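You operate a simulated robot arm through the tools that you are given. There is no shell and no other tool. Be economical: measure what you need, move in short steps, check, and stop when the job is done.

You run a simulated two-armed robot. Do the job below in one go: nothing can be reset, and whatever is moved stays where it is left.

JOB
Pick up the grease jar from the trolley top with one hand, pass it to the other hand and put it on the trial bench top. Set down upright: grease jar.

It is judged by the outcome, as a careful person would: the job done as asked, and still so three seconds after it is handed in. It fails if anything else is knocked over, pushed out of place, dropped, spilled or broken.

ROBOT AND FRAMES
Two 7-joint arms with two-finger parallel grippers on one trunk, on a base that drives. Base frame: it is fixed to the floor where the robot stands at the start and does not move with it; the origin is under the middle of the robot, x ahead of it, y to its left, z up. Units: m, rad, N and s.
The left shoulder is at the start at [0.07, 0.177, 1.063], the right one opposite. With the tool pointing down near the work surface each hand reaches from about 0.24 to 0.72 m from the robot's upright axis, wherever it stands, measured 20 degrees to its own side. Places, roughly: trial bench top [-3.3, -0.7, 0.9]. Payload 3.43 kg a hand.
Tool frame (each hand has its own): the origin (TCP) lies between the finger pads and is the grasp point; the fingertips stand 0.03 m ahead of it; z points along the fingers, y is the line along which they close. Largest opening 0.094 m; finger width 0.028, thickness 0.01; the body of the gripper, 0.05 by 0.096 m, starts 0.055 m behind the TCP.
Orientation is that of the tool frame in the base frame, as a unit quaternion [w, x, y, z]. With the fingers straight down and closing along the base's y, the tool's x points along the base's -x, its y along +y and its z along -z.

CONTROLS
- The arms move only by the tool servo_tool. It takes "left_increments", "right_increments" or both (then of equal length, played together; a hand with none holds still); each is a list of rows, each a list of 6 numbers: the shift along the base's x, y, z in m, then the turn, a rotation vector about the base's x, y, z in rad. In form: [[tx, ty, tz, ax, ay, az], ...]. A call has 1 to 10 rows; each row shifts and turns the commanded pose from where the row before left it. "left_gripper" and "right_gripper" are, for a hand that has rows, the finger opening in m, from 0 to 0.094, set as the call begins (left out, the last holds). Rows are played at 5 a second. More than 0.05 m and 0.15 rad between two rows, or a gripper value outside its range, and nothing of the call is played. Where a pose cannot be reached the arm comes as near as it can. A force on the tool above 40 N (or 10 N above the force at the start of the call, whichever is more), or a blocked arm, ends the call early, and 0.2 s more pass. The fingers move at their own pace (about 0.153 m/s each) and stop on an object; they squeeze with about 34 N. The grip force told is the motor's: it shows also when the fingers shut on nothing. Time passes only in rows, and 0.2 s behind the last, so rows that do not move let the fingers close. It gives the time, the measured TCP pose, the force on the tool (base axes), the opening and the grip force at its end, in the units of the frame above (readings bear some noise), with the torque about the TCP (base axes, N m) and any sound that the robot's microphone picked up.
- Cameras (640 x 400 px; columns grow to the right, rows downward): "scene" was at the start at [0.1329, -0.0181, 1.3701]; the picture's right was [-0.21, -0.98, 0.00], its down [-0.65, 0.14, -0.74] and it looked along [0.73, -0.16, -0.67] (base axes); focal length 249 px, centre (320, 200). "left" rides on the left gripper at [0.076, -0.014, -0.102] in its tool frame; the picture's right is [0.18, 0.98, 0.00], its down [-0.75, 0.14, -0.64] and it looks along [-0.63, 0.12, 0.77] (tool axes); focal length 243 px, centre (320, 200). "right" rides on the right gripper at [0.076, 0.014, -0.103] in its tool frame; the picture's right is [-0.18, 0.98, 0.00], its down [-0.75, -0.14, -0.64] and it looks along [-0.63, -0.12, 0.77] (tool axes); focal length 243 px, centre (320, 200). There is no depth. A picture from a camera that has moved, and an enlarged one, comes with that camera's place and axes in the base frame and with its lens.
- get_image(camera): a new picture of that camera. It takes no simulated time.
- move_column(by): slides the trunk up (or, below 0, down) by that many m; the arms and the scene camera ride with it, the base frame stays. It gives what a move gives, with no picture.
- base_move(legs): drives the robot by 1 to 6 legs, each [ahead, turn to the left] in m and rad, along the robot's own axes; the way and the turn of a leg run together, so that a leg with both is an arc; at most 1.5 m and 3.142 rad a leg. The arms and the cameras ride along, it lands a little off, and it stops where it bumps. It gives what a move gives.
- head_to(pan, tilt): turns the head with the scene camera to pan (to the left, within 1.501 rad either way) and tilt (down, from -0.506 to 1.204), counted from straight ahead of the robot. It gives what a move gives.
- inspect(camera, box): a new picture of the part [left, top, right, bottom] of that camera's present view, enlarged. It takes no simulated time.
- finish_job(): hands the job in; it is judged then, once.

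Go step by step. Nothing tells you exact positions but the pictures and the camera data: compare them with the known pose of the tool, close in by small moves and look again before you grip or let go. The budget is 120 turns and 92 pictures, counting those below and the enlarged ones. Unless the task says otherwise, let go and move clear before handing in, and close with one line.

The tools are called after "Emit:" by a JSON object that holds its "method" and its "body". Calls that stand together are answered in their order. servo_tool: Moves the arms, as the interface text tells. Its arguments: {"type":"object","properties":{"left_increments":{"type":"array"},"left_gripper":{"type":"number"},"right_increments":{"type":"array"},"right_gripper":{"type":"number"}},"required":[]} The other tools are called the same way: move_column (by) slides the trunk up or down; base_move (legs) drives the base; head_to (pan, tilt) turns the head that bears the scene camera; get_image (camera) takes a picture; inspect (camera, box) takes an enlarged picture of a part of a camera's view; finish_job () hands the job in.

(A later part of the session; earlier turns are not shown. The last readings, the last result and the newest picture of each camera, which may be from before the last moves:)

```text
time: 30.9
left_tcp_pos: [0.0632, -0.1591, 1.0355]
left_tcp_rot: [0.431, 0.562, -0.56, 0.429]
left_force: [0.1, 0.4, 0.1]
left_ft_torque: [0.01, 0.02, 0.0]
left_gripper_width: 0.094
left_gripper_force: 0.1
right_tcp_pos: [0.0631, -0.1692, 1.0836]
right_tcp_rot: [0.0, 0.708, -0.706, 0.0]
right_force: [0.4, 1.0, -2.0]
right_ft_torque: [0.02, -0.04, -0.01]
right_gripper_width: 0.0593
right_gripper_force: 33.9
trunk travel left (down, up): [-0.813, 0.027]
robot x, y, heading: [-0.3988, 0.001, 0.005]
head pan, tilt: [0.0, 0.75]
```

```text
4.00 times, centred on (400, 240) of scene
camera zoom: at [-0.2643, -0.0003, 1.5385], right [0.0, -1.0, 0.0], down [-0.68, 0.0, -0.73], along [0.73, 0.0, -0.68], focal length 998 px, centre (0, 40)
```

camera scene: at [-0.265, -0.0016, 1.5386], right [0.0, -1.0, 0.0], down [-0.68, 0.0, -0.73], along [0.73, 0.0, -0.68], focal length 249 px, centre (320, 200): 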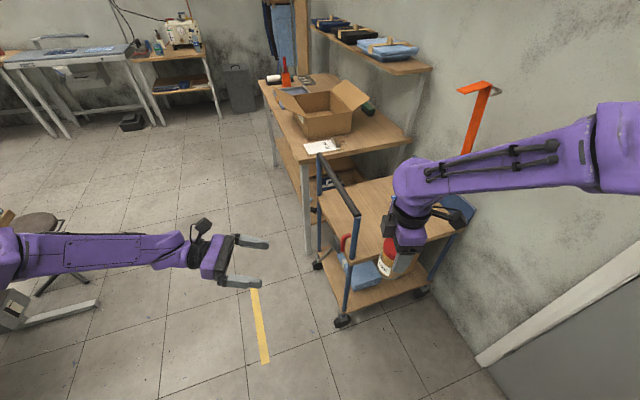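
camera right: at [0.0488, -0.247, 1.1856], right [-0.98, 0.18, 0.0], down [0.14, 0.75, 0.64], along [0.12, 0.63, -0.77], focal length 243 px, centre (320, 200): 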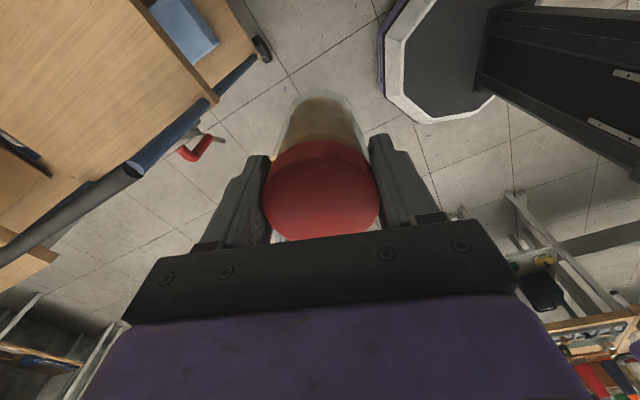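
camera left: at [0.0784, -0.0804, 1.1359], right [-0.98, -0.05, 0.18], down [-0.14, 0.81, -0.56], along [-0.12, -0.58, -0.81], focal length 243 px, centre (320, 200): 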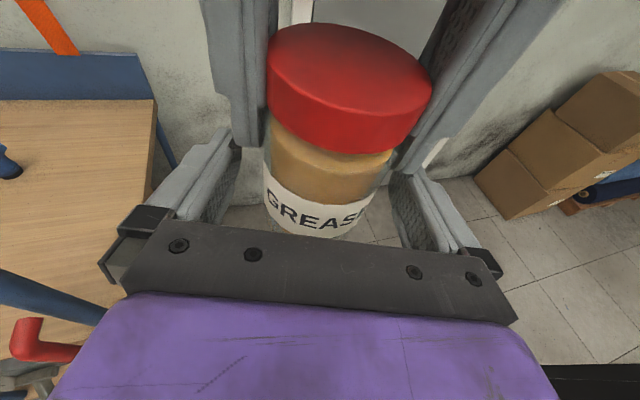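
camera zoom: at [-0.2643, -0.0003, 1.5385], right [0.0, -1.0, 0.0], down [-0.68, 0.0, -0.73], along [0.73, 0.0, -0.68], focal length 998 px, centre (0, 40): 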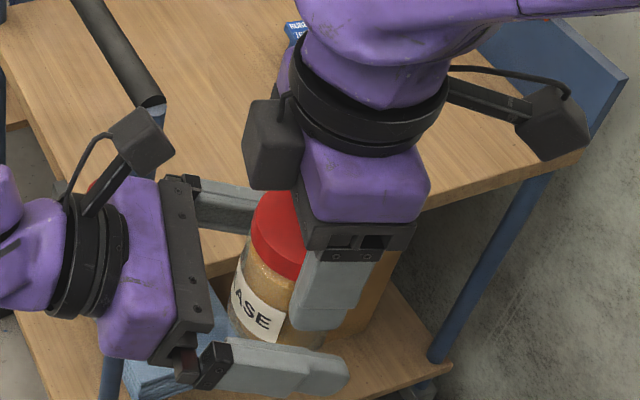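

The hands are clear of each other and the jar sits between the left fingers. I'll lower 3 mm for clearance under the right fingertips, then close the left gripper.

Emit:
{"method": "servo_tool", "body": {"left_increments": [[0, 0, -0.003, 0, 0, 0], [0, 0, 0, 0, 0, 0]]}}

Emit:
{"method": "servo_tool", "body": {"left_increments": [[0, 0, 0, 0, 0, 0], [0, 0, 0, 0, 0, 0], [0, 0, 0, 0, 0, 0]], "left_gripper": 0.0}}

Emit:
{"method": "get_image", "body": {"camera": "left"}}

Emit:
{"method": "inspect", "body": {"camera": "scene", "box": [320, 190, 480, 290]}}

```text
time: 31.6
left_tcp_pos: [0.0628, -0.1599, 1.0339]
left_tcp_rot: [0.431, 0.562, -0.56, 0.43]
left_force: [-0.2, 0.2, 0.4]
left_ft_torque: [-0.03, -0.01, -0.01]
left_gripper_width: 0.0939
left_gripper_force: 0.0
right_tcp_pos: [0.0626, -0.1693, 1.0836]
right_tcp_rot: [-0.001, 0.708, -0.707, 0.0]
right_force: [-0.1, -0.5, -2.2]
right_ft_torque: [-0.04, 0.01, 0.0]
right_gripper_width: 0.0589
right_gripper_force: 33.4
trunk travel left (down, up): [-0.813, 0.027]
robot x, y, heading: [-0.3953, 0.0022, 0.006]
head pan, tilt: [0.0, 0.75]
```

```text
time: 32.4
left_tcp_pos: [0.0632, -0.1599, 1.0332]
left_tcp_rot: [0.431, 0.562, -0.56, 0.43]
left_force: [0.8, -1.2, -0.5]
left_ft_torque: [0.08, -0.06, 0.0]
left_gripper_width: 0.0624
left_gripper_force: 33.8
right_tcp_pos: [0.063, -0.1705, 1.0831]
right_tcp_rot: [0.0, 0.708, -0.706, -0.001]
right_force: [-0.6, 1.1, -2.2]
right_ft_torque: [-0.04, 0.13, -0.01]
right_gripper_width: 0.059
right_gripper_force: 33.9
trunk travel left (down, up): [-0.813, 0.027]
robot x, y, heading: [-0.397, -0.0038, 0.003]
head pan, tilt: [0.0, 0.75]
```

```text
57 pictures are left
camera left: at [0.0788, -0.0806, 1.1328], right [-0.98, -0.05, 0.18], down [-0.14, 0.81, -0.56], along [-0.12, -0.58, -0.81], focal length 243 px, centre (320, 200)
```

left: 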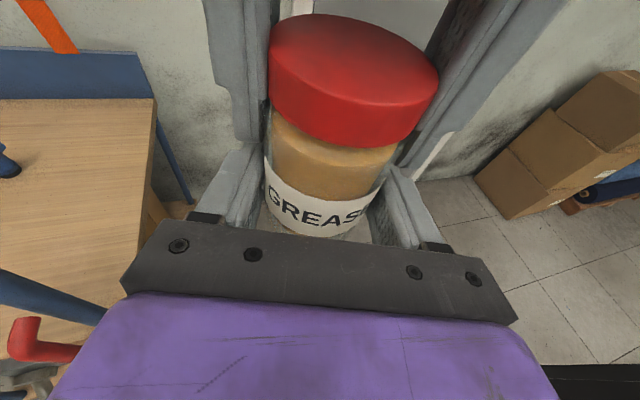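

```text
4.00 times, centred on (400, 240) of scene
camera zoom: at [-0.2642, -0.0006, 1.5385], right [0.0, -1.0, 0.0], down [-0.68, 0.0, -0.73], along [0.73, 0.0, -0.68], focal length 998 px, centre (0, 40)
```

zoom: 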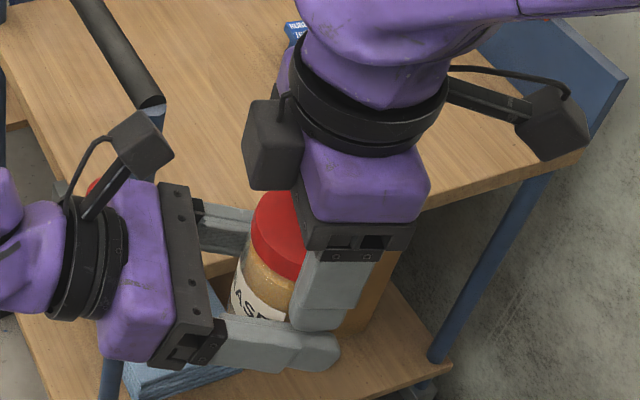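

The left hand holds the body at 0.062 and the right hand the lid at 0.059. I'll open the right hand and raise it clear.

Emit:
{"method": "servo_tool", "body": {"right_increments": [[0, 0, 0, 0, 0, 0], [0, 0, 0, 0, 0, 0]], "right_gripper": 0.094}}

Emit:
{"method": "get_image", "body": {"camera": "left"}}

```text
time: 33.0
left_tcp_pos: [0.0642, -0.1611, 1.0325]
left_tcp_rot: [0.431, 0.562, -0.561, 0.429]
left_force: [0.7, 0.1, -0.3]
left_ft_torque: [-0.04, -0.01, 0.01]
left_gripper_width: 0.0623
left_gripper_force: 33.4
right_tcp_pos: [0.0638, -0.1703, 1.0839]
right_tcp_rot: [0.0, 0.708, -0.707, 0.0]
right_force: [-0.3, 0.0, -1.5]
right_ft_torque: [-0.01, 0.01, 0.0]
right_gripper_width: 0.094
right_gripper_force: 0.0
trunk travel left (down, up): [-0.813, 0.027]
robot x, y, heading: [-0.3997, -0.0053, 0.002]
head pan, tilt: [0.0, 0.75]
```

```text
55 pictures are left
camera left: at [0.0787, -0.0806, 1.1327], right [-0.98, -0.05, 0.18], down [-0.14, 0.81, -0.56], along [-0.12, -0.58, -0.81], focal length 243 px, centre (320, 200)
```

left: 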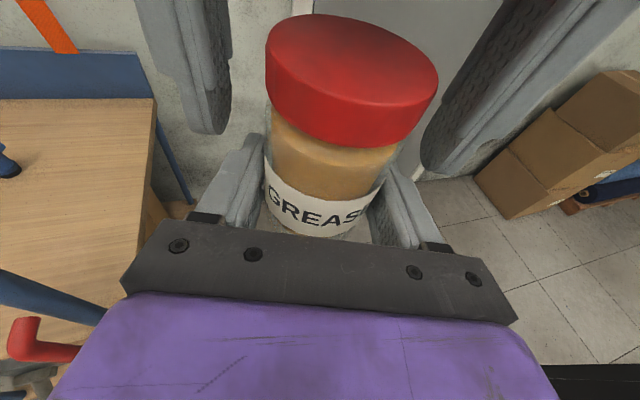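

The left hand alone holds the jar steadily. Raising the right hand clear and looking at the left hand from it.

Emit:
{"method": "servo_tool", "body": {"right_increments": [[0, 0, 0.02, 0, 0, 0], [0, 0, 0.03, 0, 0, 0], [0, 0, 0.04, 0, 0, 0], [0, -0.04, 0, 0, 0, 0], [0, -0.04, 0, 0, 0, 0], [0, -0.04, 0, 0, 0, 0], [0, -0.04, 0, 0, 0, 0], [0, 0, 0, 0, 0, 0]]}}

Emit:
{"method": "get_image", "body": {"camera": "scene"}}

Emit:
{"method": "get_image", "body": {"camera": "right"}}

```text
time: 34.8
left_tcp_pos: [0.0631, -0.159, 1.0329]
left_tcp_rot: [0.432, 0.562, -0.559, 0.431]
left_force: [0.1, 0.7, -0.1]
left_ft_torque: [0.02, -0.03, -0.02]
left_gripper_width: 0.0621
left_gripper_force: 34.2
right_tcp_pos: [0.0621, -0.327, 1.1751]
right_tcp_rot: [0.0, 0.707, -0.707, -0.001]
right_force: [0.3, -0.1, 0.6]
right_ft_torque: [-0.01, 0.03, 0.02]
right_gripper_width: 0.0945
right_gripper_force: 0.0
trunk travel left (down, up): [-0.813, 0.027]
robot x, y, heading: [-0.3982, 0.0, 0.007]
head pan, tilt: [0.0, 0.75]
```

```text
54 pictures are left
camera scene: at [-0.264, 0.0002, 1.5385], right [0.0, -1.0, 0.0], down [-0.68, 0.0, -0.73], along [0.73, 0.0, -0.68], focal length 249 px, centre (320, 200)
```

scene: 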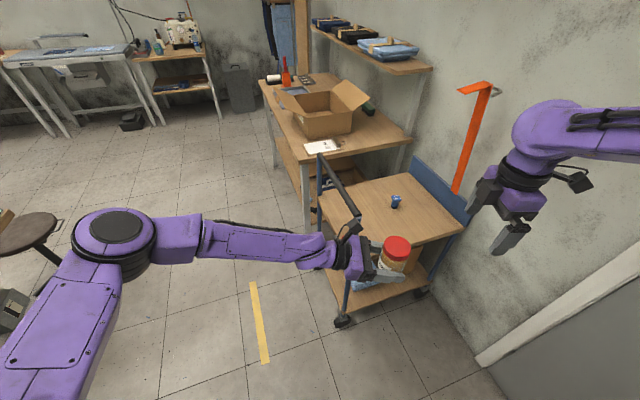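

```text
53 pictures are left
camera right: at [0.0479, -0.4048, 1.2775], right [-0.98, 0.18, 0.0], down [0.14, 0.75, 0.64], along [0.12, 0.63, -0.77], focal length 243 px, centre (320, 200)
```

right: 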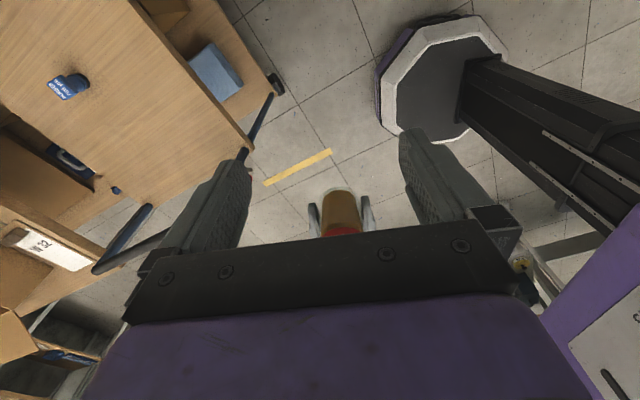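

The left hand now holds the jar. I'll turn the robot around to face the trial bench area and look.

Emit:
{"method": "base_move", "body": {"legs": [[0, 1.57], [0, 1.57]]}}

Emit:
{"method": "head_to", "body": {"pan": 0.2, "tilt": 0.35}}

Emit:
{"method": "get_image", "body": {"camera": "scene"}}

Emit:
{"method": "get_image", "body": {"camera": "left"}}

```text
time: 42.8
left_tcp_pos: [-0.8581, 0.1658, 1.0317]
left_tcp_rot: [-0.427, 0.564, 0.558, 0.434]
left_force: [0.0, 0.4, 0.1]
left_ft_torque: [-0.04, 0.02, 0.02]
left_gripper_width: 0.0617
left_gripper_force: 33.9
right_tcp_pos: [-0.8546, 0.3328, 1.1747]
right_tcp_rot: [0.001, 0.711, 0.703, 0.0]
right_force: [-0.4, 0.5, 0.6]
right_ft_torque: [0.0, -0.04, 0.0]
right_gripper_width: 0.094
right_gripper_force: 0.0
trunk travel left (down, up): [-0.813, 0.027]
robot x, y, heading: [-0.4022, -0.0004, 3.126]
head pan, tilt: [0.0, 0.75]
```

```text
time: 43.6
left_tcp_pos: [-0.8586, 0.1657, 1.0321]
left_tcp_rot: [-0.427, 0.564, 0.557, 0.435]
left_force: [-0.3, -0.5, -0.1]
left_ft_torque: [-0.01, 0.03, 0.04]
left_gripper_width: 0.0617
left_gripper_force: 34.3
right_tcp_pos: [-0.8537, 0.3336, 1.1748]
right_tcp_rot: [0.0, 0.712, 0.702, -0.001]
right_force: [-1.0, -0.6, 1.4]
right_ft_torque: [0.01, -0.01, -0.01]
right_gripper_width: 0.0939
right_gripper_force: 0.1
trunk travel left (down, up): [-0.813, 0.027]
robot x, y, heading: [-0.3959, -0.0047, 3.133]
head pan, tilt: [0.201, 0.351]
```

```text
52 pictures are left
camera scene: at [-0.5397, -0.0172, 1.5741], right [-0.19, 0.98, 0.0], down [0.34, 0.06, -0.94], along [-0.92, -0.18, -0.34], focal length 249 px, centre (320, 200)
```

scene: 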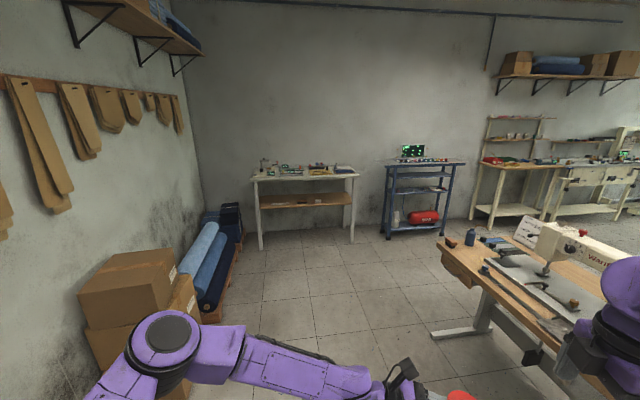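

```text
51 pictures are left
camera left: at [-0.8728, 0.0865, 1.1328], right [0.98, 0.03, 0.18], down [0.13, -0.82, -0.56], along [0.13, 0.58, -0.81], focal length 243 px, centre (320, 200)
```

left: 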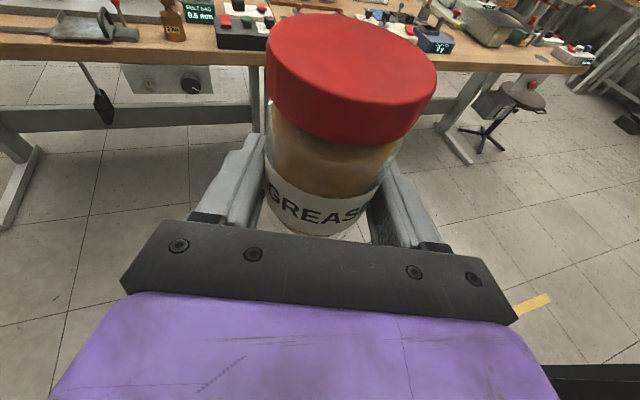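

The white bench straight ahead at about (-3.2, -0.7) matches the trial bench. I'll look at its top more closely.

Emit:
{"method": "inspect", "body": {"camera": "scene", "box": [230, 130, 390, 230]}}

```text
4.00 times, centred on (310, 180) of scene
camera zoom: at [-0.5397, -0.0172, 1.5741], right [-0.19, 0.98, 0.0], down [0.34, 0.06, -0.94], along [-0.92, -0.18, -0.34], focal length 998 px, centre (360, 280)
```

zoom: 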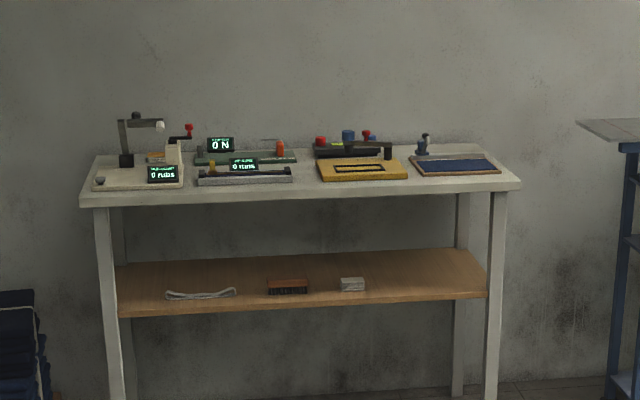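

The bench top has a free strip along its front edge, behind which instruments stand, and the bench is turned by roughly 20°. I'll swing the left hand to point more forward (keeping the jar upright) so it can set down from outside the edge, and draw the right hand back.

Emit:
{"method": "servo_tool", "body": {"left_increments": [[-0.015, -0.02, 0, 0, 0, 0.13], [-0.015, -0.02, 0, 0, 0, 0.13], [-0.015, -0.02, 0, 0, 0, 0.13], [-0.015, -0.02, 0, 0, 0, 0.13], [-0.015, -0.02, 0, 0, 0, 0.13], [-0.015, -0.02, 0, 0, 0, 0.13], [0, 0, 0, 0, 0, 0]], "right_increments": [[0.025, 0.005, 0.005, 0, 0, 0], [0.025, 0.005, 0.005, 0, 0, 0], [0.025, 0.005, 0.005, 0, 0, 0], [0.025, 0.005, 0.005, 0, 0, 0], [0.025, 0.005, 0.005, 0, 0, 0], [0.025, 0.005, 0.005, 0, 0, 0], [0, 0, 0, 0, 0, 0]]}}

Emit:
{"method": "head_to", "body": {"pan": 0, "tilt": 0.75}}

Emit:
{"method": "get_image", "body": {"camera": "scene"}}

```text
time: 45.2
left_tcp_pos: [-0.9486, 0.0481, 1.0333]
left_tcp_rot: [-0.559, 0.31, 0.731, 0.239]
left_force: [0.0, 1.0, -0.3]
left_ft_torque: [-0.05, -0.03, 0.01]
left_gripper_width: 0.0614
left_gripper_force: 34.3
right_tcp_pos: [-0.7057, 0.3631, 1.2047]
right_tcp_rot: [0.001, 0.711, 0.703, -0.001]
right_force: [0.2, 0.7, -0.2]
right_ft_torque: [0.04, -0.01, 0.01]
right_gripper_width: 0.0938
right_gripper_force: 0.0
trunk travel left (down, up): [-0.813, 0.027]
robot x, y, heading: [-0.4006, 0.003, 3.132]
head pan, tilt: [0.201, 0.351]
```

```text
time: 46.1
left_tcp_pos: [-0.9485, 0.046, 1.0357]
left_tcp_rot: [-0.559, 0.311, 0.73, 0.24]
left_force: [-0.2, 0.0, 0.0]
left_ft_torque: [0.0, -0.02, 0.02]
left_gripper_width: 0.0614
left_gripper_force: 33.8
right_tcp_pos: [-0.7055, 0.3619, 1.2056]
right_tcp_rot: [0.001, 0.712, 0.702, 0.0]
right_force: [0.4, 0.3, 0.2]
right_ft_torque: [0.01, 0.0, -0.01]
right_gripper_width: 0.0937
right_gripper_force: 0.0
trunk travel left (down, up): [-0.813, 0.027]
robot x, y, heading: [-0.4019, 0.0021, 3.129]
head pan, tilt: [0.0, 0.75]
```

```text
49 pictures are left
camera scene: at [-0.531, 0.0009, 1.5386], right [0.01, 1.0, 0.0], down [0.68, -0.01, -0.73], along [-0.73, 0.01, -0.68], focal length 249 px, centre (320, 200)
```

scene: 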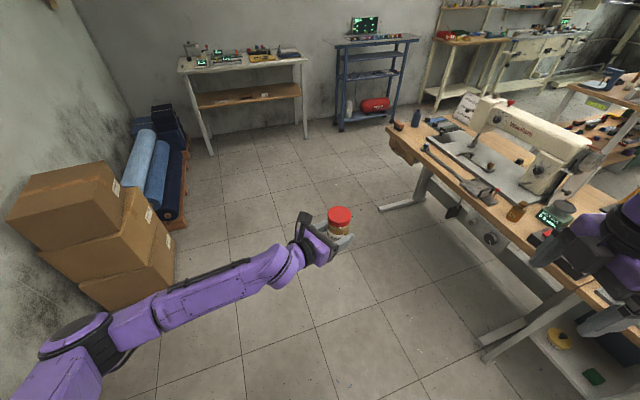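

The forward swing works. I'll turn the hand a bit further and check the grip in the left camera.

Emit:
{"method": "servo_tool", "body": {"left_increments": [[-0.01, -0.01, 0, 0, 0, 0.1], [-0.01, -0.01, 0, 0, 0, 0.1], [-0.01, -0.01, 0, 0, 0, 0.1], [0, -0.01, 0, 0, 0, 0.1], [0, 0, 0, 0, 0, 0]]}}

Emit:
{"method": "get_image", "body": {"camera": "left"}}

Emit:
{"method": "get_image", "body": {"camera": "scene"}}

```text
time: 47.3
left_tcp_pos: [-0.9787, 0.0057, 1.0324]
left_tcp_rot: [-0.596, 0.158, 0.777, 0.124]
left_force: [0.1, -0.5, 0.0]
left_ft_torque: [-0.02, -0.02, 0.01]
left_gripper_width: 0.0614
left_gripper_force: 33.3
right_tcp_pos: [-0.7055, 0.3632, 1.2054]
right_tcp_rot: [0.0, 0.712, 0.702, -0.001]
right_force: [-0.5, 0.1, -0.4]
right_ft_torque: [-0.04, 0.01, 0.02]
right_gripper_width: 0.0941
right_gripper_force: 0.1
trunk travel left (down, up): [-0.813, 0.027]
robot x, y, heading: [-0.3992, -0.0018, 3.132]
head pan, tilt: [0.0, 0.75]
```

```text
48 pictures are left
camera left: at [-0.9099, -0.0393, 1.1334], right [0.34, 0.92, 0.18], down [0.81, -0.19, -0.56], along [-0.48, 0.34, -0.81], focal length 243 px, centre (320, 200)
```

left: 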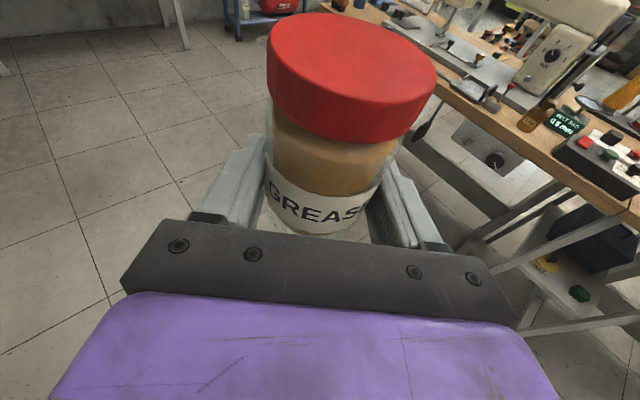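

```text
47 pictures are left
camera scene: at [-0.5311, 0.0011, 1.5385], right [0.01, 1.0, 0.0], down [0.68, -0.01, -0.73], along [-0.73, 0.01, -0.68], focal length 249 px, centre (320, 200)
```

scene: 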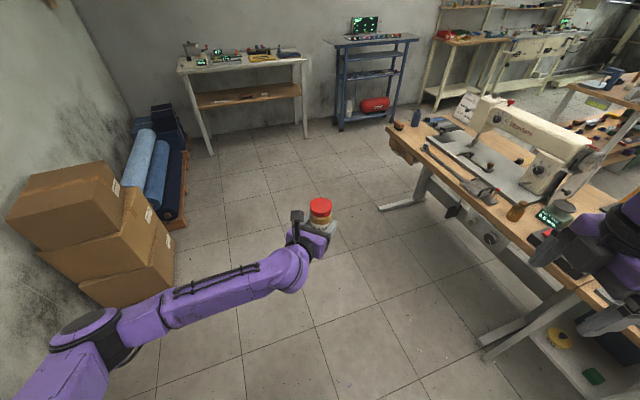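

The jar hangs unchanged in the hand. The bench front edge runs from about (-2.80, -1.16) to (-3.16, -0.09); I'll drive most of the way in two short straight legs.

Emit:
{"method": "base_move", "body": {"legs": [[0, 0.148], [1.3, 0]]}}

Emit:
{"method": "get_image", "body": {"camera": "scene"}}

```text
time: 54.4
left_tcp_pos: [-2.2504, -0.2422, 1.0333]
left_tcp_rot: [-0.603, 0.104, 0.787, 0.081]
left_force: [0.1, -0.5, -1.7]
left_ft_torque: [-0.01, -0.01, -0.01]
left_gripper_width: 0.0609
left_gripper_force: 34.2
right_tcp_pos: [-2.0285, 0.1492, 1.2046]
right_tcp_rot: [0.001, 0.661, 0.75, 0.0]
right_force: [-0.2, 0.1, 0.3]
right_ft_torque: [-0.02, 0.0, -0.03]
right_gripper_width: 0.0939
right_gripper_force: 0.1
trunk travel left (down, up): [-0.813, 0.027]
robot x, y, heading: [-1.674, -0.1671, -3.014]
head pan, tilt: [0.0, 0.75]
```

```text
46 pictures are left
camera scene: at [-1.8058, -0.1847, 1.5385], right [-0.13, 0.99, 0.0], down [0.68, 0.09, -0.73], along [-0.73, -0.09, -0.68], focal length 249 px, centre (320, 200)
```

scene: 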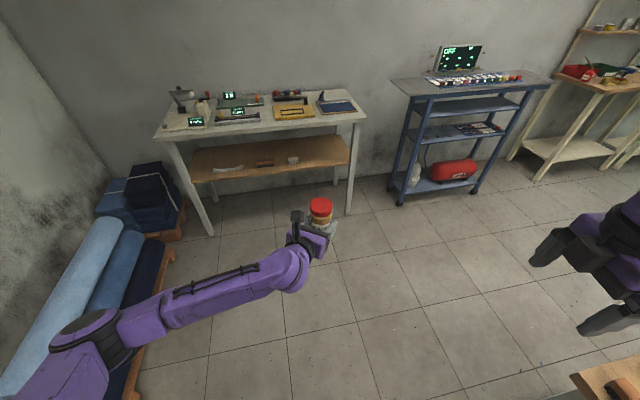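

The drive is going well, and triangulation puts the bench top at about z 0.88. I'll zoom on the top to choose a free spot.

Emit:
{"method": "inspect", "body": {"camera": "scene", "box": [145, 70, 385, 220]}}

Emit:
{"method": "get_image", "body": {"camera": "left"}}

```text
2.67 times, centred on (265, 145) of scene
camera zoom: at [-1.8058, -0.1847, 1.5385], right [-0.13, 0.99, 0.0], down [0.68, 0.09, -0.73], along [-0.73, -0.09, -0.68], focal length 665 px, centre (467, 347)
```

zoom: 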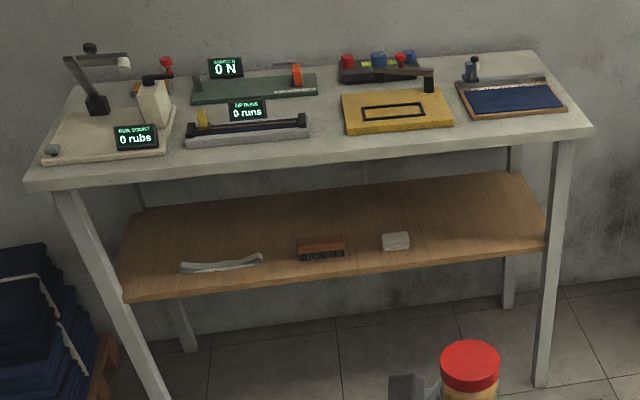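

```text
44 pictures are left
camera left: at [-2.1754, -0.2769, 1.1334], right [0.21, 0.96, 0.18], down [0.82, -0.08, -0.56], along [-0.53, 0.27, -0.81], focal length 243 px, centre (320, 200)
```

left: 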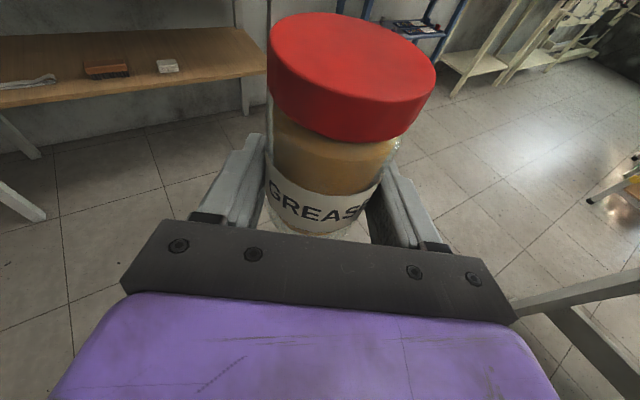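

A gap in the items between the grey tray and the yellow board, with an ~8 cm free front strip, gives a set-down point near (-3.11, -0.65). I'll drive to a stand-off 25 cm short of the final place and turn so the left hand points squarely at the bench.

Emit:
{"method": "base_move", "body": {"legs": [[0, -0.09], [0.75, 0], [0, 0.67]]}}

Emit:
{"method": "get_image", "body": {"camera": "scene"}}

Emit:
{"method": "get_image", "body": {"camera": "left"}}

```text
time: 60.8
left_tcp_pos: [-2.8691, -0.5738, 1.0329]
left_tcp_rot: [-0.602, -0.124, 0.784, -0.093]
left_force: [0.2, 0.0, -1.9]
left_ft_torque: [0.03, -0.04, 0.03]
left_gripper_width: 0.0606
left_gripper_force: 34.4
right_tcp_pos: [-2.8987, -0.1237, 1.2047]
right_tcp_rot: [0.002, 0.419, 0.908, -0.001]
right_force: [-0.1, -0.3, 0.5]
right_ft_torque: [-0.01, -0.02, 0.01]
right_gripper_width: 0.094
right_gripper_force: 0.1
trunk travel left (down, up): [-0.813, 0.027]
robot x, y, heading: [-2.4295, -0.1942, -2.432]
head pan, tilt: [0.0, 0.75]
```

```text
43 pictures are left
camera scene: at [-2.5301, -0.2827, 1.5385], right [-0.65, 0.76, 0.0], down [0.52, 0.44, -0.73], along [-0.56, -0.47, -0.68], focal length 249 px, centre (320, 200)
```

scene: 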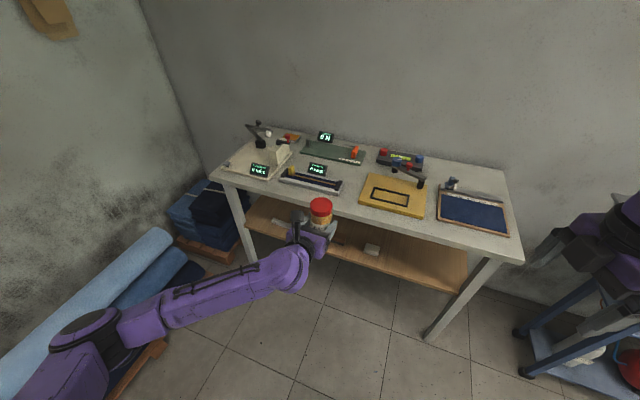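

```text
42 pictures are left
camera left: at [-2.7888, -0.5623, 1.1333], right [-0.35, 0.92, 0.18], down [0.73, 0.39, -0.56], along [-0.59, -0.06, -0.81], focal length 243 px, centre (320, 200)
```

left: 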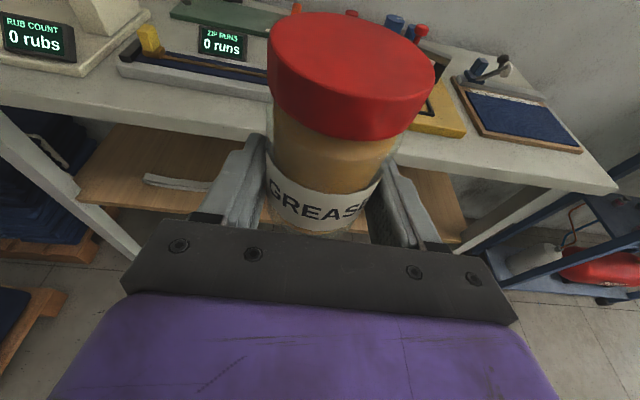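

Aligned: the hand points squarely at the bench and the jar is about 25 cm short of the gap point. I'll drive 15 cm ahead, then finish with the arm.

Emit:
{"method": "base_move", "body": {"legs": [[0.15, 0]]}}

Emit:
{"method": "head_to", "body": {"pan": -0.1, "tilt": 0.9}}

Emit:
{"method": "get_image", "body": {"camera": "scene"}}

Emit:
{"method": "get_image", "body": {"camera": "left"}}

```text
time: 62.2
left_tcp_pos: [-2.9815, -0.6683, 1.0337]
left_tcp_rot: [-0.602, -0.125, 0.783, -0.095]
left_force: [-0.4, 0.1, -2.3]
left_ft_torque: [0.01, -0.04, 0.01]
left_gripper_width: 0.0607
left_gripper_force: 33.9
right_tcp_pos: [-3.01, -0.2192, 1.2057]
right_tcp_rot: [0.001, 0.421, 0.907, -0.001]
right_force: [0.3, 0.1, -0.2]
right_ft_torque: [-0.02, -0.04, 0.01]
right_gripper_width: 0.0938
right_gripper_force: 0.0
trunk travel left (down, up): [-0.813, 0.027]
robot x, y, heading: [-2.5451, -0.2899, -2.439]
head pan, tilt: [0.0, 0.75]
```

```text
time: 62.9
left_tcp_pos: [-2.9836, -0.6689, 1.0313]
left_tcp_rot: [-0.601, -0.126, 0.784, -0.094]
left_force: [-0.7, 0.2, -2.4]
left_ft_torque: [0.04, 0.02, 0.0]
left_gripper_width: 0.0607
left_gripper_force: 33.9
right_tcp_pos: [-3.0116, -0.2193, 1.2053]
right_tcp_rot: [0.001, 0.421, 0.907, 0.0]
right_force: [-0.4, 0.7, 0.5]
right_ft_torque: [0.02, 0.0, 0.0]
right_gripper_width: 0.0941
right_gripper_force: 0.1
trunk travel left (down, up): [-0.813, 0.027]
robot x, y, heading: [-2.5439, -0.2939, -2.44]
head pan, tilt: [-0.099, 0.901]
```

```text
41 pictures are left
camera scene: at [-2.6424, -0.3689, 1.5265], right [-0.57, 0.82, 0.0], down [0.64, 0.45, -0.62], along [-0.51, -0.35, -0.78], focal length 249 px, centre (320, 200)
```

scene: 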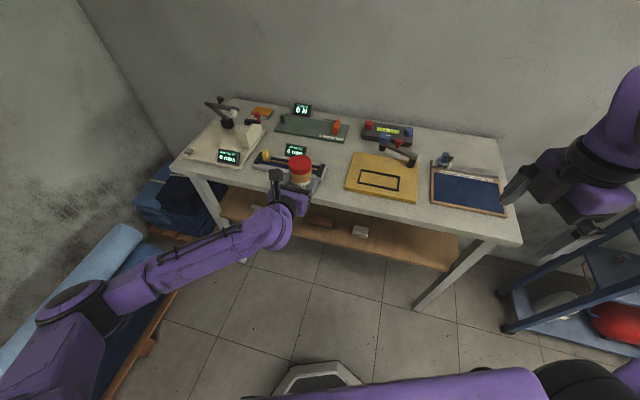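

```text
40 pictures are left
camera left: at [-2.9019, -0.6587, 1.1328], right [-0.35, 0.92, 0.18], down [0.73, 0.39, -0.56], along [-0.59, -0.06, -0.81], focal length 243 px, centre (320, 200)
```

left: 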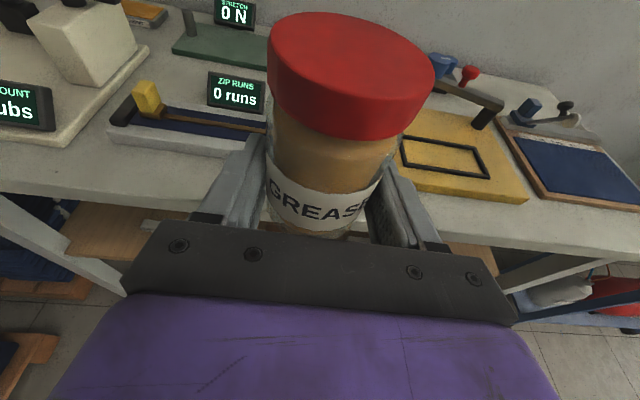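

The jar is about 13 cm from the gap point, with the items behind it low. I'll move over it at height, lower partly, and look.

Emit:
{"method": "servo_tool", "body": {"left_increments": [[-0.0265, 0.0044, 0, 0, 0, 0], [-0.0265, 0.0044, 0, 0, 0, 0], [-0.0265, 0.0044, 0, 0, 0, 0], [-0.0265, 0.0044, 0, 0, 0, 0], [-0.0265, 0.0044, 0, 0, 0, 0], [0, 0, -0.03, 0, 0, 0], [0, 0, -0.03, 0, 0, 0], [0, 0, 0, 0, 0, 0]]}}

Emit:
{"method": "inspect", "body": {"camera": "scene", "box": [240, 120, 440, 245]}}

Emit:
{"method": "get_image", "body": {"camera": "left"}}

```text
time: 64.7
left_tcp_pos: [-3.1171, -0.6462, 0.9706]
left_tcp_rot: [-0.602, -0.125, 0.783, -0.094]
left_force: [-0.4, 0.6, -3.0]
left_ft_torque: [-0.02, -0.07, 0.0]
left_gripper_width: 0.0604
left_gripper_force: 34.1
right_tcp_pos: [-3.013, -0.2197, 1.2048]
right_tcp_rot: [0.001, 0.42, 0.907, -0.001]
right_force: [-0.3, -0.8, 0.9]
right_ft_torque: [0.05, 0.02, 0.0]
right_gripper_width: 0.094
right_gripper_force: 0.0
trunk travel left (down, up): [-0.813, 0.027]
robot x, y, heading: [-2.54, -0.2948, -2.434]
head pan, tilt: [-0.099, 0.901]
```

```text
3.20 times, centred on (340, 182) of scene
camera zoom: at [-2.6418, -0.3678, 1.5266], right [-0.57, 0.82, 0.0], down [0.64, 0.45, -0.62], along [-0.51, -0.35, -0.78], focal length 798 px, centre (256, 256)
```

zoom: 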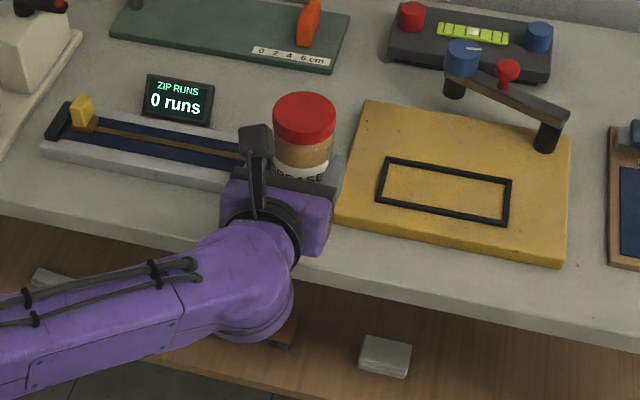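

```text
38 pictures are left
camera left: at [-3.0353, -0.6355, 1.0719], right [-0.35, 0.92, 0.18], down [0.73, 0.39, -0.56], along [-0.59, -0.06, -0.81], focal length 243 px, centre (320, 200)
```

left: 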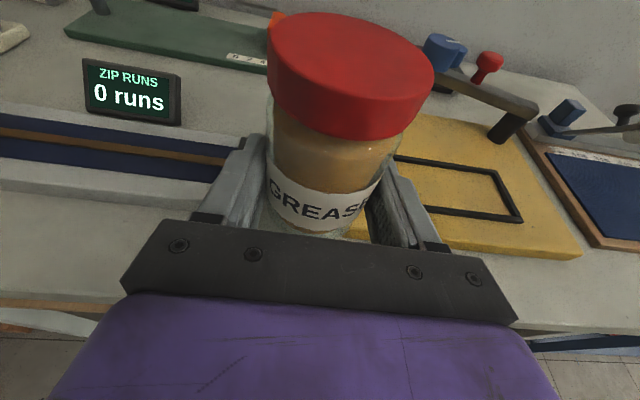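

The jar is over the strip but slightly too far in for the open fingers next to the yellow board. I'll draw back 1 cm, shift 6 mm left, lower most of the way, and check.

Emit:
{"method": "servo_tool", "body": {"left_increments": [[0.012, -0.003, 0, 0, 0, 0], [0, 0, -0.02, 0, 0, 0], [0, 0, -0.02, 0, 0, 0], [0, 0, 0, 0, 0, 0]]}}

Emit:
{"method": "inspect", "body": {"camera": "scene", "box": [280, 140, 380, 230]}}

Emit:
{"method": "get_image", "body": {"camera": "left"}}

Emit:
{"method": "get_image", "body": {"camera": "right"}}

```text
time: 65.7
left_tcp_pos: [-3.1023, -0.651, 0.9318]
left_tcp_rot: [-0.601, -0.124, 0.784, -0.092]
left_force: [0.0, 0.4, -2.6]
left_ft_torque: [0.01, -0.02, 0.01]
left_gripper_width: 0.0604
left_gripper_force: 33.9
right_tcp_pos: [-3.0122, -0.2217, 1.2059]
right_tcp_rot: [0.002, 0.421, 0.907, 0.0]
right_force: [0.1, 0.5, 0.1]
right_ft_torque: [-0.02, 0.01, 0.0]
right_gripper_width: 0.0943
right_gripper_force: 0.0
trunk travel left (down, up): [-0.813, 0.027]
robot x, y, heading: [-2.5372, -0.2918, -2.435]
head pan, tilt: [-0.099, 0.901]
```

```text
4.44 times, centred on (330, 185) of scene
camera zoom: at [-2.6412, -0.3683, 1.5266], right [-0.57, 0.82, 0.0], down [0.64, 0.45, -0.62], along [-0.51, -0.35, -0.78], focal length 1108 px, centre (276, 267)
```

zoom: 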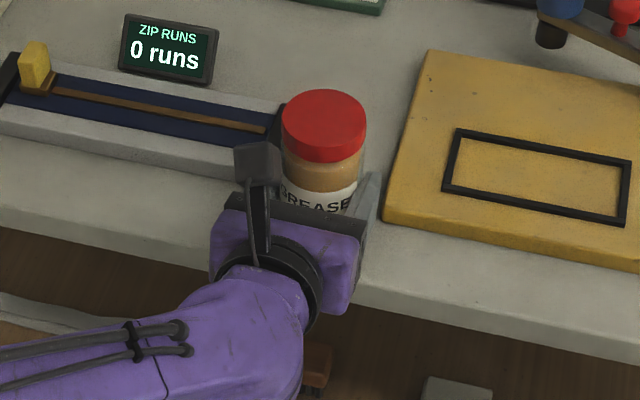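

```text
36 pictures are left
camera left: at [-3.022, -0.6406, 1.0328], right [-0.35, 0.92, 0.18], down [0.73, 0.39, -0.56], along [-0.59, -0.06, -0.81], focal length 243 px, centre (320, 200)
```

left: 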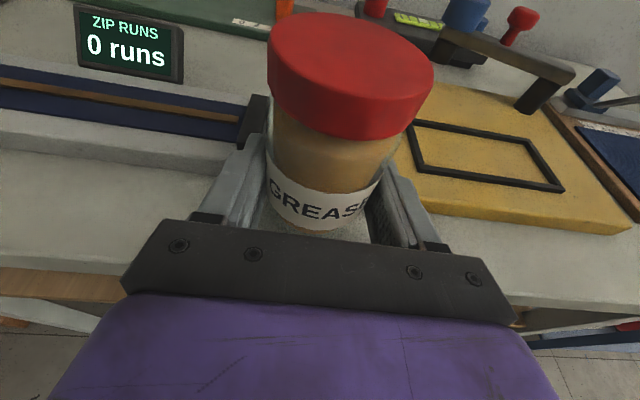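

```text
35 pictures are left
camera right: at [-3.0504, -0.1538, 1.3079], right [0.87, 0.5, 0.0], down [0.38, -0.66, 0.64], along [0.32, -0.56, -0.77], focal length 243 px, centre (320, 200)
```

right: 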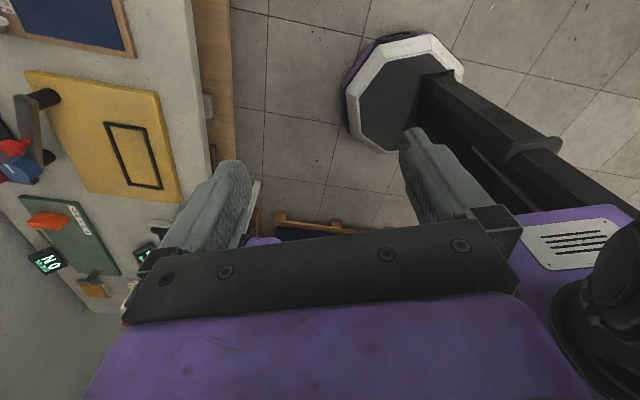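

The jar is between the tray end and the yellow board. I want a sharper look at where the bench's top front edge lies before lowering.

Emit:
{"method": "inspect", "body": {"camera": "scene", "box": [325, 170, 405, 220]}}

Emit:
{"method": "inspect", "body": {"camera": "left", "box": [400, 150, 560, 270]}}

```text
8.00 times, centred on (365, 195) of scene
camera zoom: at [-2.6412, -0.3683, 1.5266], right [-0.57, 0.82, 0.0], down [0.64, 0.45, -0.62], along [-0.51, -0.35, -0.78], focal length 1995 px, centre (-40, 240)
```

zoom: 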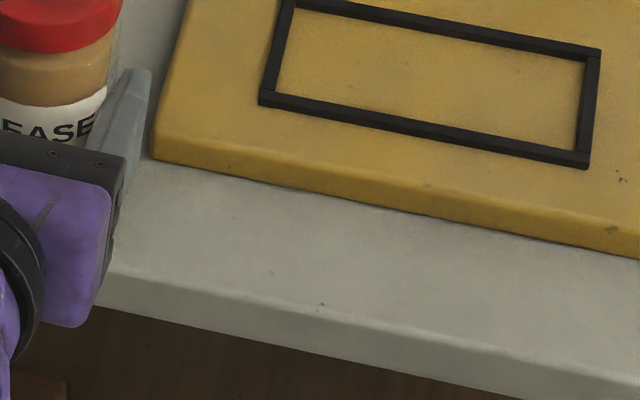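

```text
3.33 times, centred on (480, 210) of left
camera zoom: at [-3.022, -0.6406, 1.0328], right [-0.35, 0.92, 0.18], down [0.73, 0.39, -0.56], along [-0.59, -0.06, -0.81], focal length 809 px, centre (-213, 167)
```

zoom: 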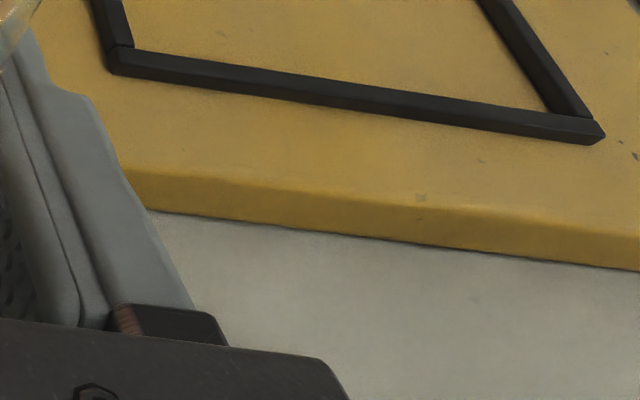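

The free strip is about 6 cm deep, and the jar axis is now about 4 cm in with the fingertips just short of the items. I'll lower in small steps, watching the force for contact.

Emit:
{"method": "servo_tool", "body": {"left_increments": [[0.001, -0.003, 0, 0, 0, 0], [0, 0, -0.008, 0, 0, 0], [0, 0, -0.006, 0, 0, 0], [0, 0, 0, 0, 0, 0]]}}

Emit:
{"method": "servo_tool", "body": {"left_increments": [[0, 0, -0.003, 0, 0, 0], [0, 0, 0, 0, 0, 0]]}}

Emit:
{"method": "inspect", "body": {"camera": "scene", "box": [280, 140, 380, 230]}}

```text
time: 66.7
left_tcp_pos: [-3.1023, -0.653, 0.9194]
left_tcp_rot: [-0.601, -0.124, 0.784, -0.093]
left_force: [-0.6, 0.0, -2.2]
left_ft_torque: [0.04, -0.03, -0.03]
left_gripper_width: 0.0604
left_gripper_force: 34.2
right_tcp_pos: [-3.0115, -0.2203, 1.2056]
right_tcp_rot: [0.0, 0.42, 0.907, 0.0]
right_force: [-0.2, -1.1, -0.1]
right_ft_torque: [0.01, 0.01, -0.01]
right_gripper_width: 0.094
right_gripper_force: 0.2
trunk travel left (down, up): [-0.813, 0.027]
robot x, y, heading: [-2.5424, -0.2932, -2.432]
head pan, tilt: [-0.099, 0.901]
```

```text
time: 67.3
left_tcp_pos: [-3.1033, -0.6533, 0.9157]
left_tcp_rot: [-0.601, -0.124, 0.784, -0.094]
left_force: [-0.4, -0.7, -1.8]
left_ft_torque: [0.01, -0.02, -0.01]
left_gripper_width: 0.0601
left_gripper_force: 33.9
right_tcp_pos: [-3.0119, -0.2202, 1.2057]
right_tcp_rot: [0.001, 0.421, 0.907, 0.0]
right_force: [-0.3, 0.6, -0.3]
right_ft_torque: [0.05, 0.01, -0.01]
right_gripper_width: 0.0941
right_gripper_force: 0.0
trunk travel left (down, up): [-0.813, 0.027]
robot x, y, heading: [-2.5423, -0.2949, -2.435]
head pan, tilt: [-0.099, 0.901]
```

```text
4.44 times, centred on (330, 185) of scene
camera zoom: at [-2.6416, -0.3683, 1.5266], right [-0.57, 0.82, 0.0], down [0.64, 0.45, -0.62], along [-0.51, -0.35, -0.78], focal length 1108 px, centre (276, 267)
```

zoom: 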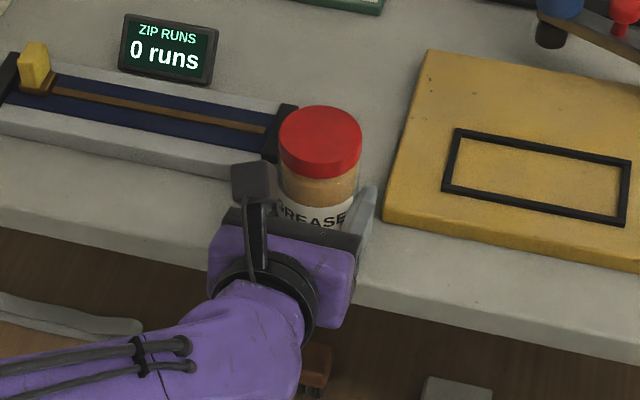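

No contact yet. I'll continue down in 2 mm steps.

Emit:
{"method": "servo_tool", "body": {"left_increments": [[0, 0, -0.002, 0, 0, 0], [0, 0, -0.002, 0, 0, 0], [0, 0, 0, 0, 0, 0]]}}

Emit:
{"method": "servo_tool", "body": {"left_increments": [[0, 0, -0.002, 0, 0, 0], [0, 0, 0, 0, 0, 0]]}}

Emit:
{"method": "servo_tool", "body": {"left_increments": [[0, 0, -0.002, 0, 0, 0], [0, 0, 0, 0, 0, 0]]}}

```text
time: 68.1
left_tcp_pos: [-3.1027, -0.653, 0.9119]
left_tcp_rot: [-0.602, -0.124, 0.783, -0.094]
left_force: [0.5, -0.3, -1.7]
left_ft_torque: [-0.04, -0.02, 0.02]
left_gripper_width: 0.0603
left_gripper_force: 33.5
right_tcp_pos: [-3.0115, -0.2195, 1.2068]
right_tcp_rot: [0.001, 0.42, 0.908, -0.001]
right_force: [0.2, -0.5, 0.5]
right_ft_torque: [-0.01, -0.02, -0.03]
right_gripper_width: 0.0941
right_gripper_force: 0.1
trunk travel left (down, up): [-0.813, 0.027]
robot x, y, heading: [-2.5404, -0.292, -2.439]
head pan, tilt: [-0.099, 0.901]
```

```text
time: 68.7
left_tcp_pos: [-3.1016, -0.6527, 0.9119]
left_tcp_rot: [-0.603, -0.124, 0.783, -0.094]
left_force: [-2.3, -1.3, 6.4]
left_ft_torque: [-0.2, 0.32, -0.03]
left_gripper_width: 0.06
left_gripper_force: 34.1
right_tcp_pos: [-3.0113, -0.22, 1.2057]
right_tcp_rot: [0.0, 0.42, 0.907, 0.0]
right_force: [0.3, 0.0, 0.1]
right_ft_torque: [0.01, 0.0, -0.01]
right_gripper_width: 0.0939
right_gripper_force: 0.0
trunk travel left (down, up): [-0.813, 0.027]
robot x, y, heading: [-2.5404, -0.2887, -2.439]
head pan, tilt: [-0.099, 0.901]
```

```text
time: 69.3
left_tcp_pos: [-3.0999, -0.6521, 0.9118]
left_tcp_rot: [-0.604, -0.124, 0.782, -0.094]
left_force: [-4.3, -2.6, 17.4]
left_ft_torque: [-0.15, 0.09, 0.0]
left_gripper_width: 0.06
left_gripper_force: 34.2
right_tcp_pos: [-3.0096, -0.22, 1.2068]
right_tcp_rot: [-0.001, 0.421, 0.907, -0.002]
right_force: [-0.8, -0.3, 0.0]
right_ft_torque: [0.02, 0.01, 0.03]
right_gripper_width: 0.094
right_gripper_force: 0.0
trunk travel left (down, up): [-0.813, 0.027]
robot x, y, heading: [-2.5404, -0.2946, -2.441]
head pan, tilt: [-0.099, 0.901]
```

Contact came at the height expected for the bench (z ≈ 0.883). I'll ease off the pressing force and look before letting go.

Emit:
{"method": "servo_tool", "body": {"left_increments": [[0, 0, 0.003, 0, 0, 0], [0, 0, 0, 0, 0, 0]]}}

Emit:
{"method": "get_image", "body": {"camera": "left"}}

Emit:
{"method": "inspect", "body": {"camera": "scene", "box": [290, 150, 370, 210]}}

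```text
time: 69.9
left_tcp_pos: [-3.1011, -0.6525, 0.9114]
left_tcp_rot: [-0.601, -0.125, 0.784, -0.094]
left_force: [-0.1, -2.2, 7.8]
left_ft_torque: [-0.3, 0.34, 0.01]
left_gripper_width: 0.0599
left_gripper_force: 34.2
right_tcp_pos: [-3.0115, -0.2197, 1.2063]
right_tcp_rot: [0.0, 0.42, 0.907, -0.001]
right_force: [0.2, -0.8, 0.1]
right_ft_torque: [0.0, 0.03, 0.0]
right_gripper_width: 0.0938
right_gripper_force: 0.2
trunk travel left (down, up): [-0.813, 0.027]
robot x, y, heading: [-2.5417, -0.2938, -2.435]
head pan, tilt: [-0.099, 0.901]
```

```text
31 pictures are left
camera left: at [-3.0198, -0.6417, 1.0118], right [-0.35, 0.92, 0.18], down [0.73, 0.39, -0.56], along [-0.59, -0.06, -0.81], focal length 243 px, centre (320, 200)
```

left: 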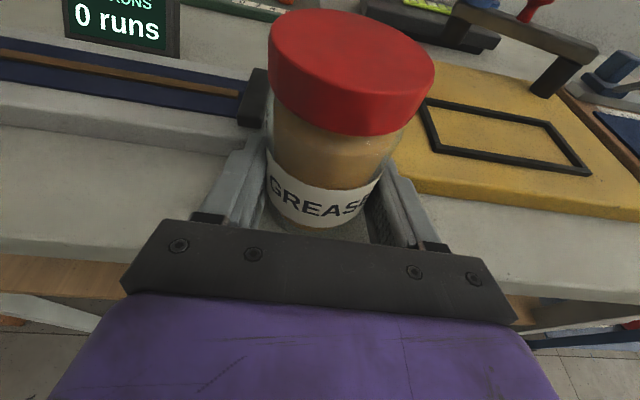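

```text
6.67 times, centred on (330, 180) of scene
camera zoom: at [-2.64, -0.3674, 1.5266], right [-0.57, 0.82, 0.0], down [0.64, 0.45, -0.62], along [-0.51, -0.35, -0.78], focal length 1662 px, centre (253, 333)
```

zoom: 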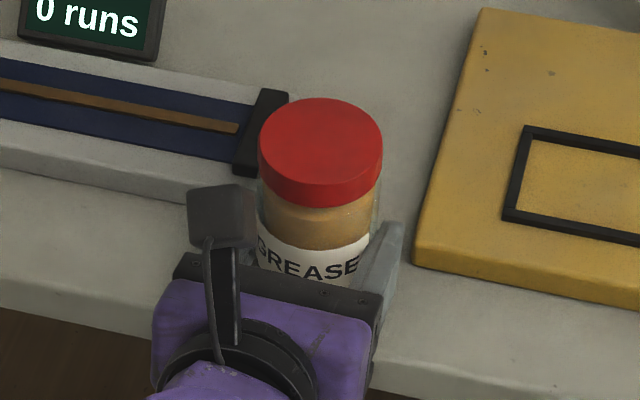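

The jar stands in its spot, clear of the tray end and yellow board. I'll ease the last pressure and open the fingers just a little.

Emit:
{"method": "servo_tool", "body": {"left_increments": [[0, 0, 0.001, 0, 0, 0], [0, 0, 0, 0, 0, 0]]}}

Emit:
{"method": "servo_tool", "body": {"left_increments": [[0, 0, 0, 0, 0, 0], [0, 0, 0, 0, 0, 0]], "left_gripper": 0.07}}

Emit:
{"method": "get_image", "body": {"camera": "left"}}

Emit:
{"method": "inspect", "body": {"camera": "scene", "box": [290, 150, 370, 210]}}

```text
time: 70.5
left_tcp_pos: [-3.101, -0.6516, 0.9113]
left_tcp_rot: [-0.601, -0.124, 0.784, -0.093]
left_force: [0.8, -0.2, 1.4]
left_ft_torque: [-0.09, 0.07, 0.09]
left_gripper_width: 0.0597
left_gripper_force: 34.6
right_tcp_pos: [-3.0108, -0.2195, 1.2043]
right_tcp_rot: [0.0, 0.42, 0.907, -0.002]
right_force: [-1.3, 0.7, -0.4]
right_ft_torque: [-0.01, -0.05, -0.02]
right_gripper_width: 0.0939
right_gripper_force: 0.0
trunk travel left (down, up): [-0.813, 0.027]
robot x, y, heading: [-2.5415, -0.292, -2.437]
head pan, tilt: [-0.099, 0.901]
```

```text
time: 71.1
left_tcp_pos: [-3.1014, -0.6523, 0.9126]
left_tcp_rot: [-0.602, -0.124, 0.784, -0.093]
left_force: [0.9, -0.7, -0.1]
left_ft_torque: [0.04, -0.01, -0.01]
left_gripper_width: 0.0699
left_gripper_force: 0.1
right_tcp_pos: [-3.0117, -0.2205, 1.2064]
right_tcp_rot: [0.001, 0.42, 0.907, -0.001]
right_force: [0.1, -0.1, 0.6]
right_ft_torque: [0.01, -0.01, 0.01]
right_gripper_width: 0.0939
right_gripper_force: 0.1
trunk travel left (down, up): [-0.813, 0.027]
robot x, y, heading: [-2.5405, -0.291, -2.438]
head pan, tilt: [-0.099, 0.901]
```

```text
29 pictures are left
camera left: at [-3.0206, -0.6416, 1.0127], right [-0.35, 0.92, 0.18], down [0.73, 0.39, -0.56], along [-0.59, -0.06, -0.81], focal length 243 px, centre (320, 200)
```

left: 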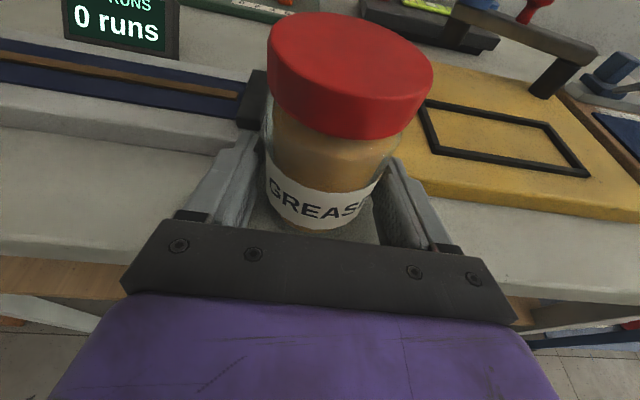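

```text
6.67 times, centred on (330, 180) of scene
camera zoom: at [-2.6412, -0.368, 1.5266], right [-0.57, 0.82, 0.0], down [0.64, 0.45, -0.62], along [-0.51, -0.35, -0.78], focal length 1662 px, centre (253, 333)
```

zoom: 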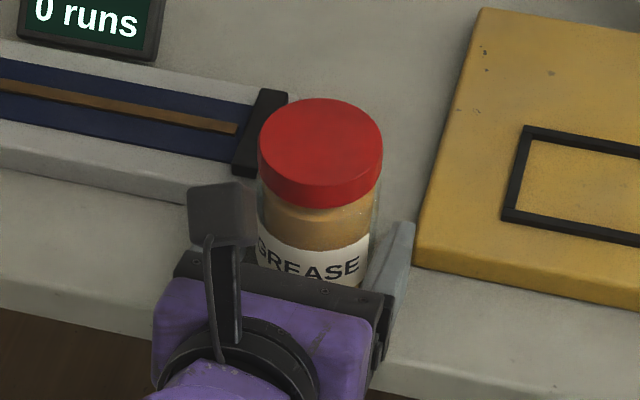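

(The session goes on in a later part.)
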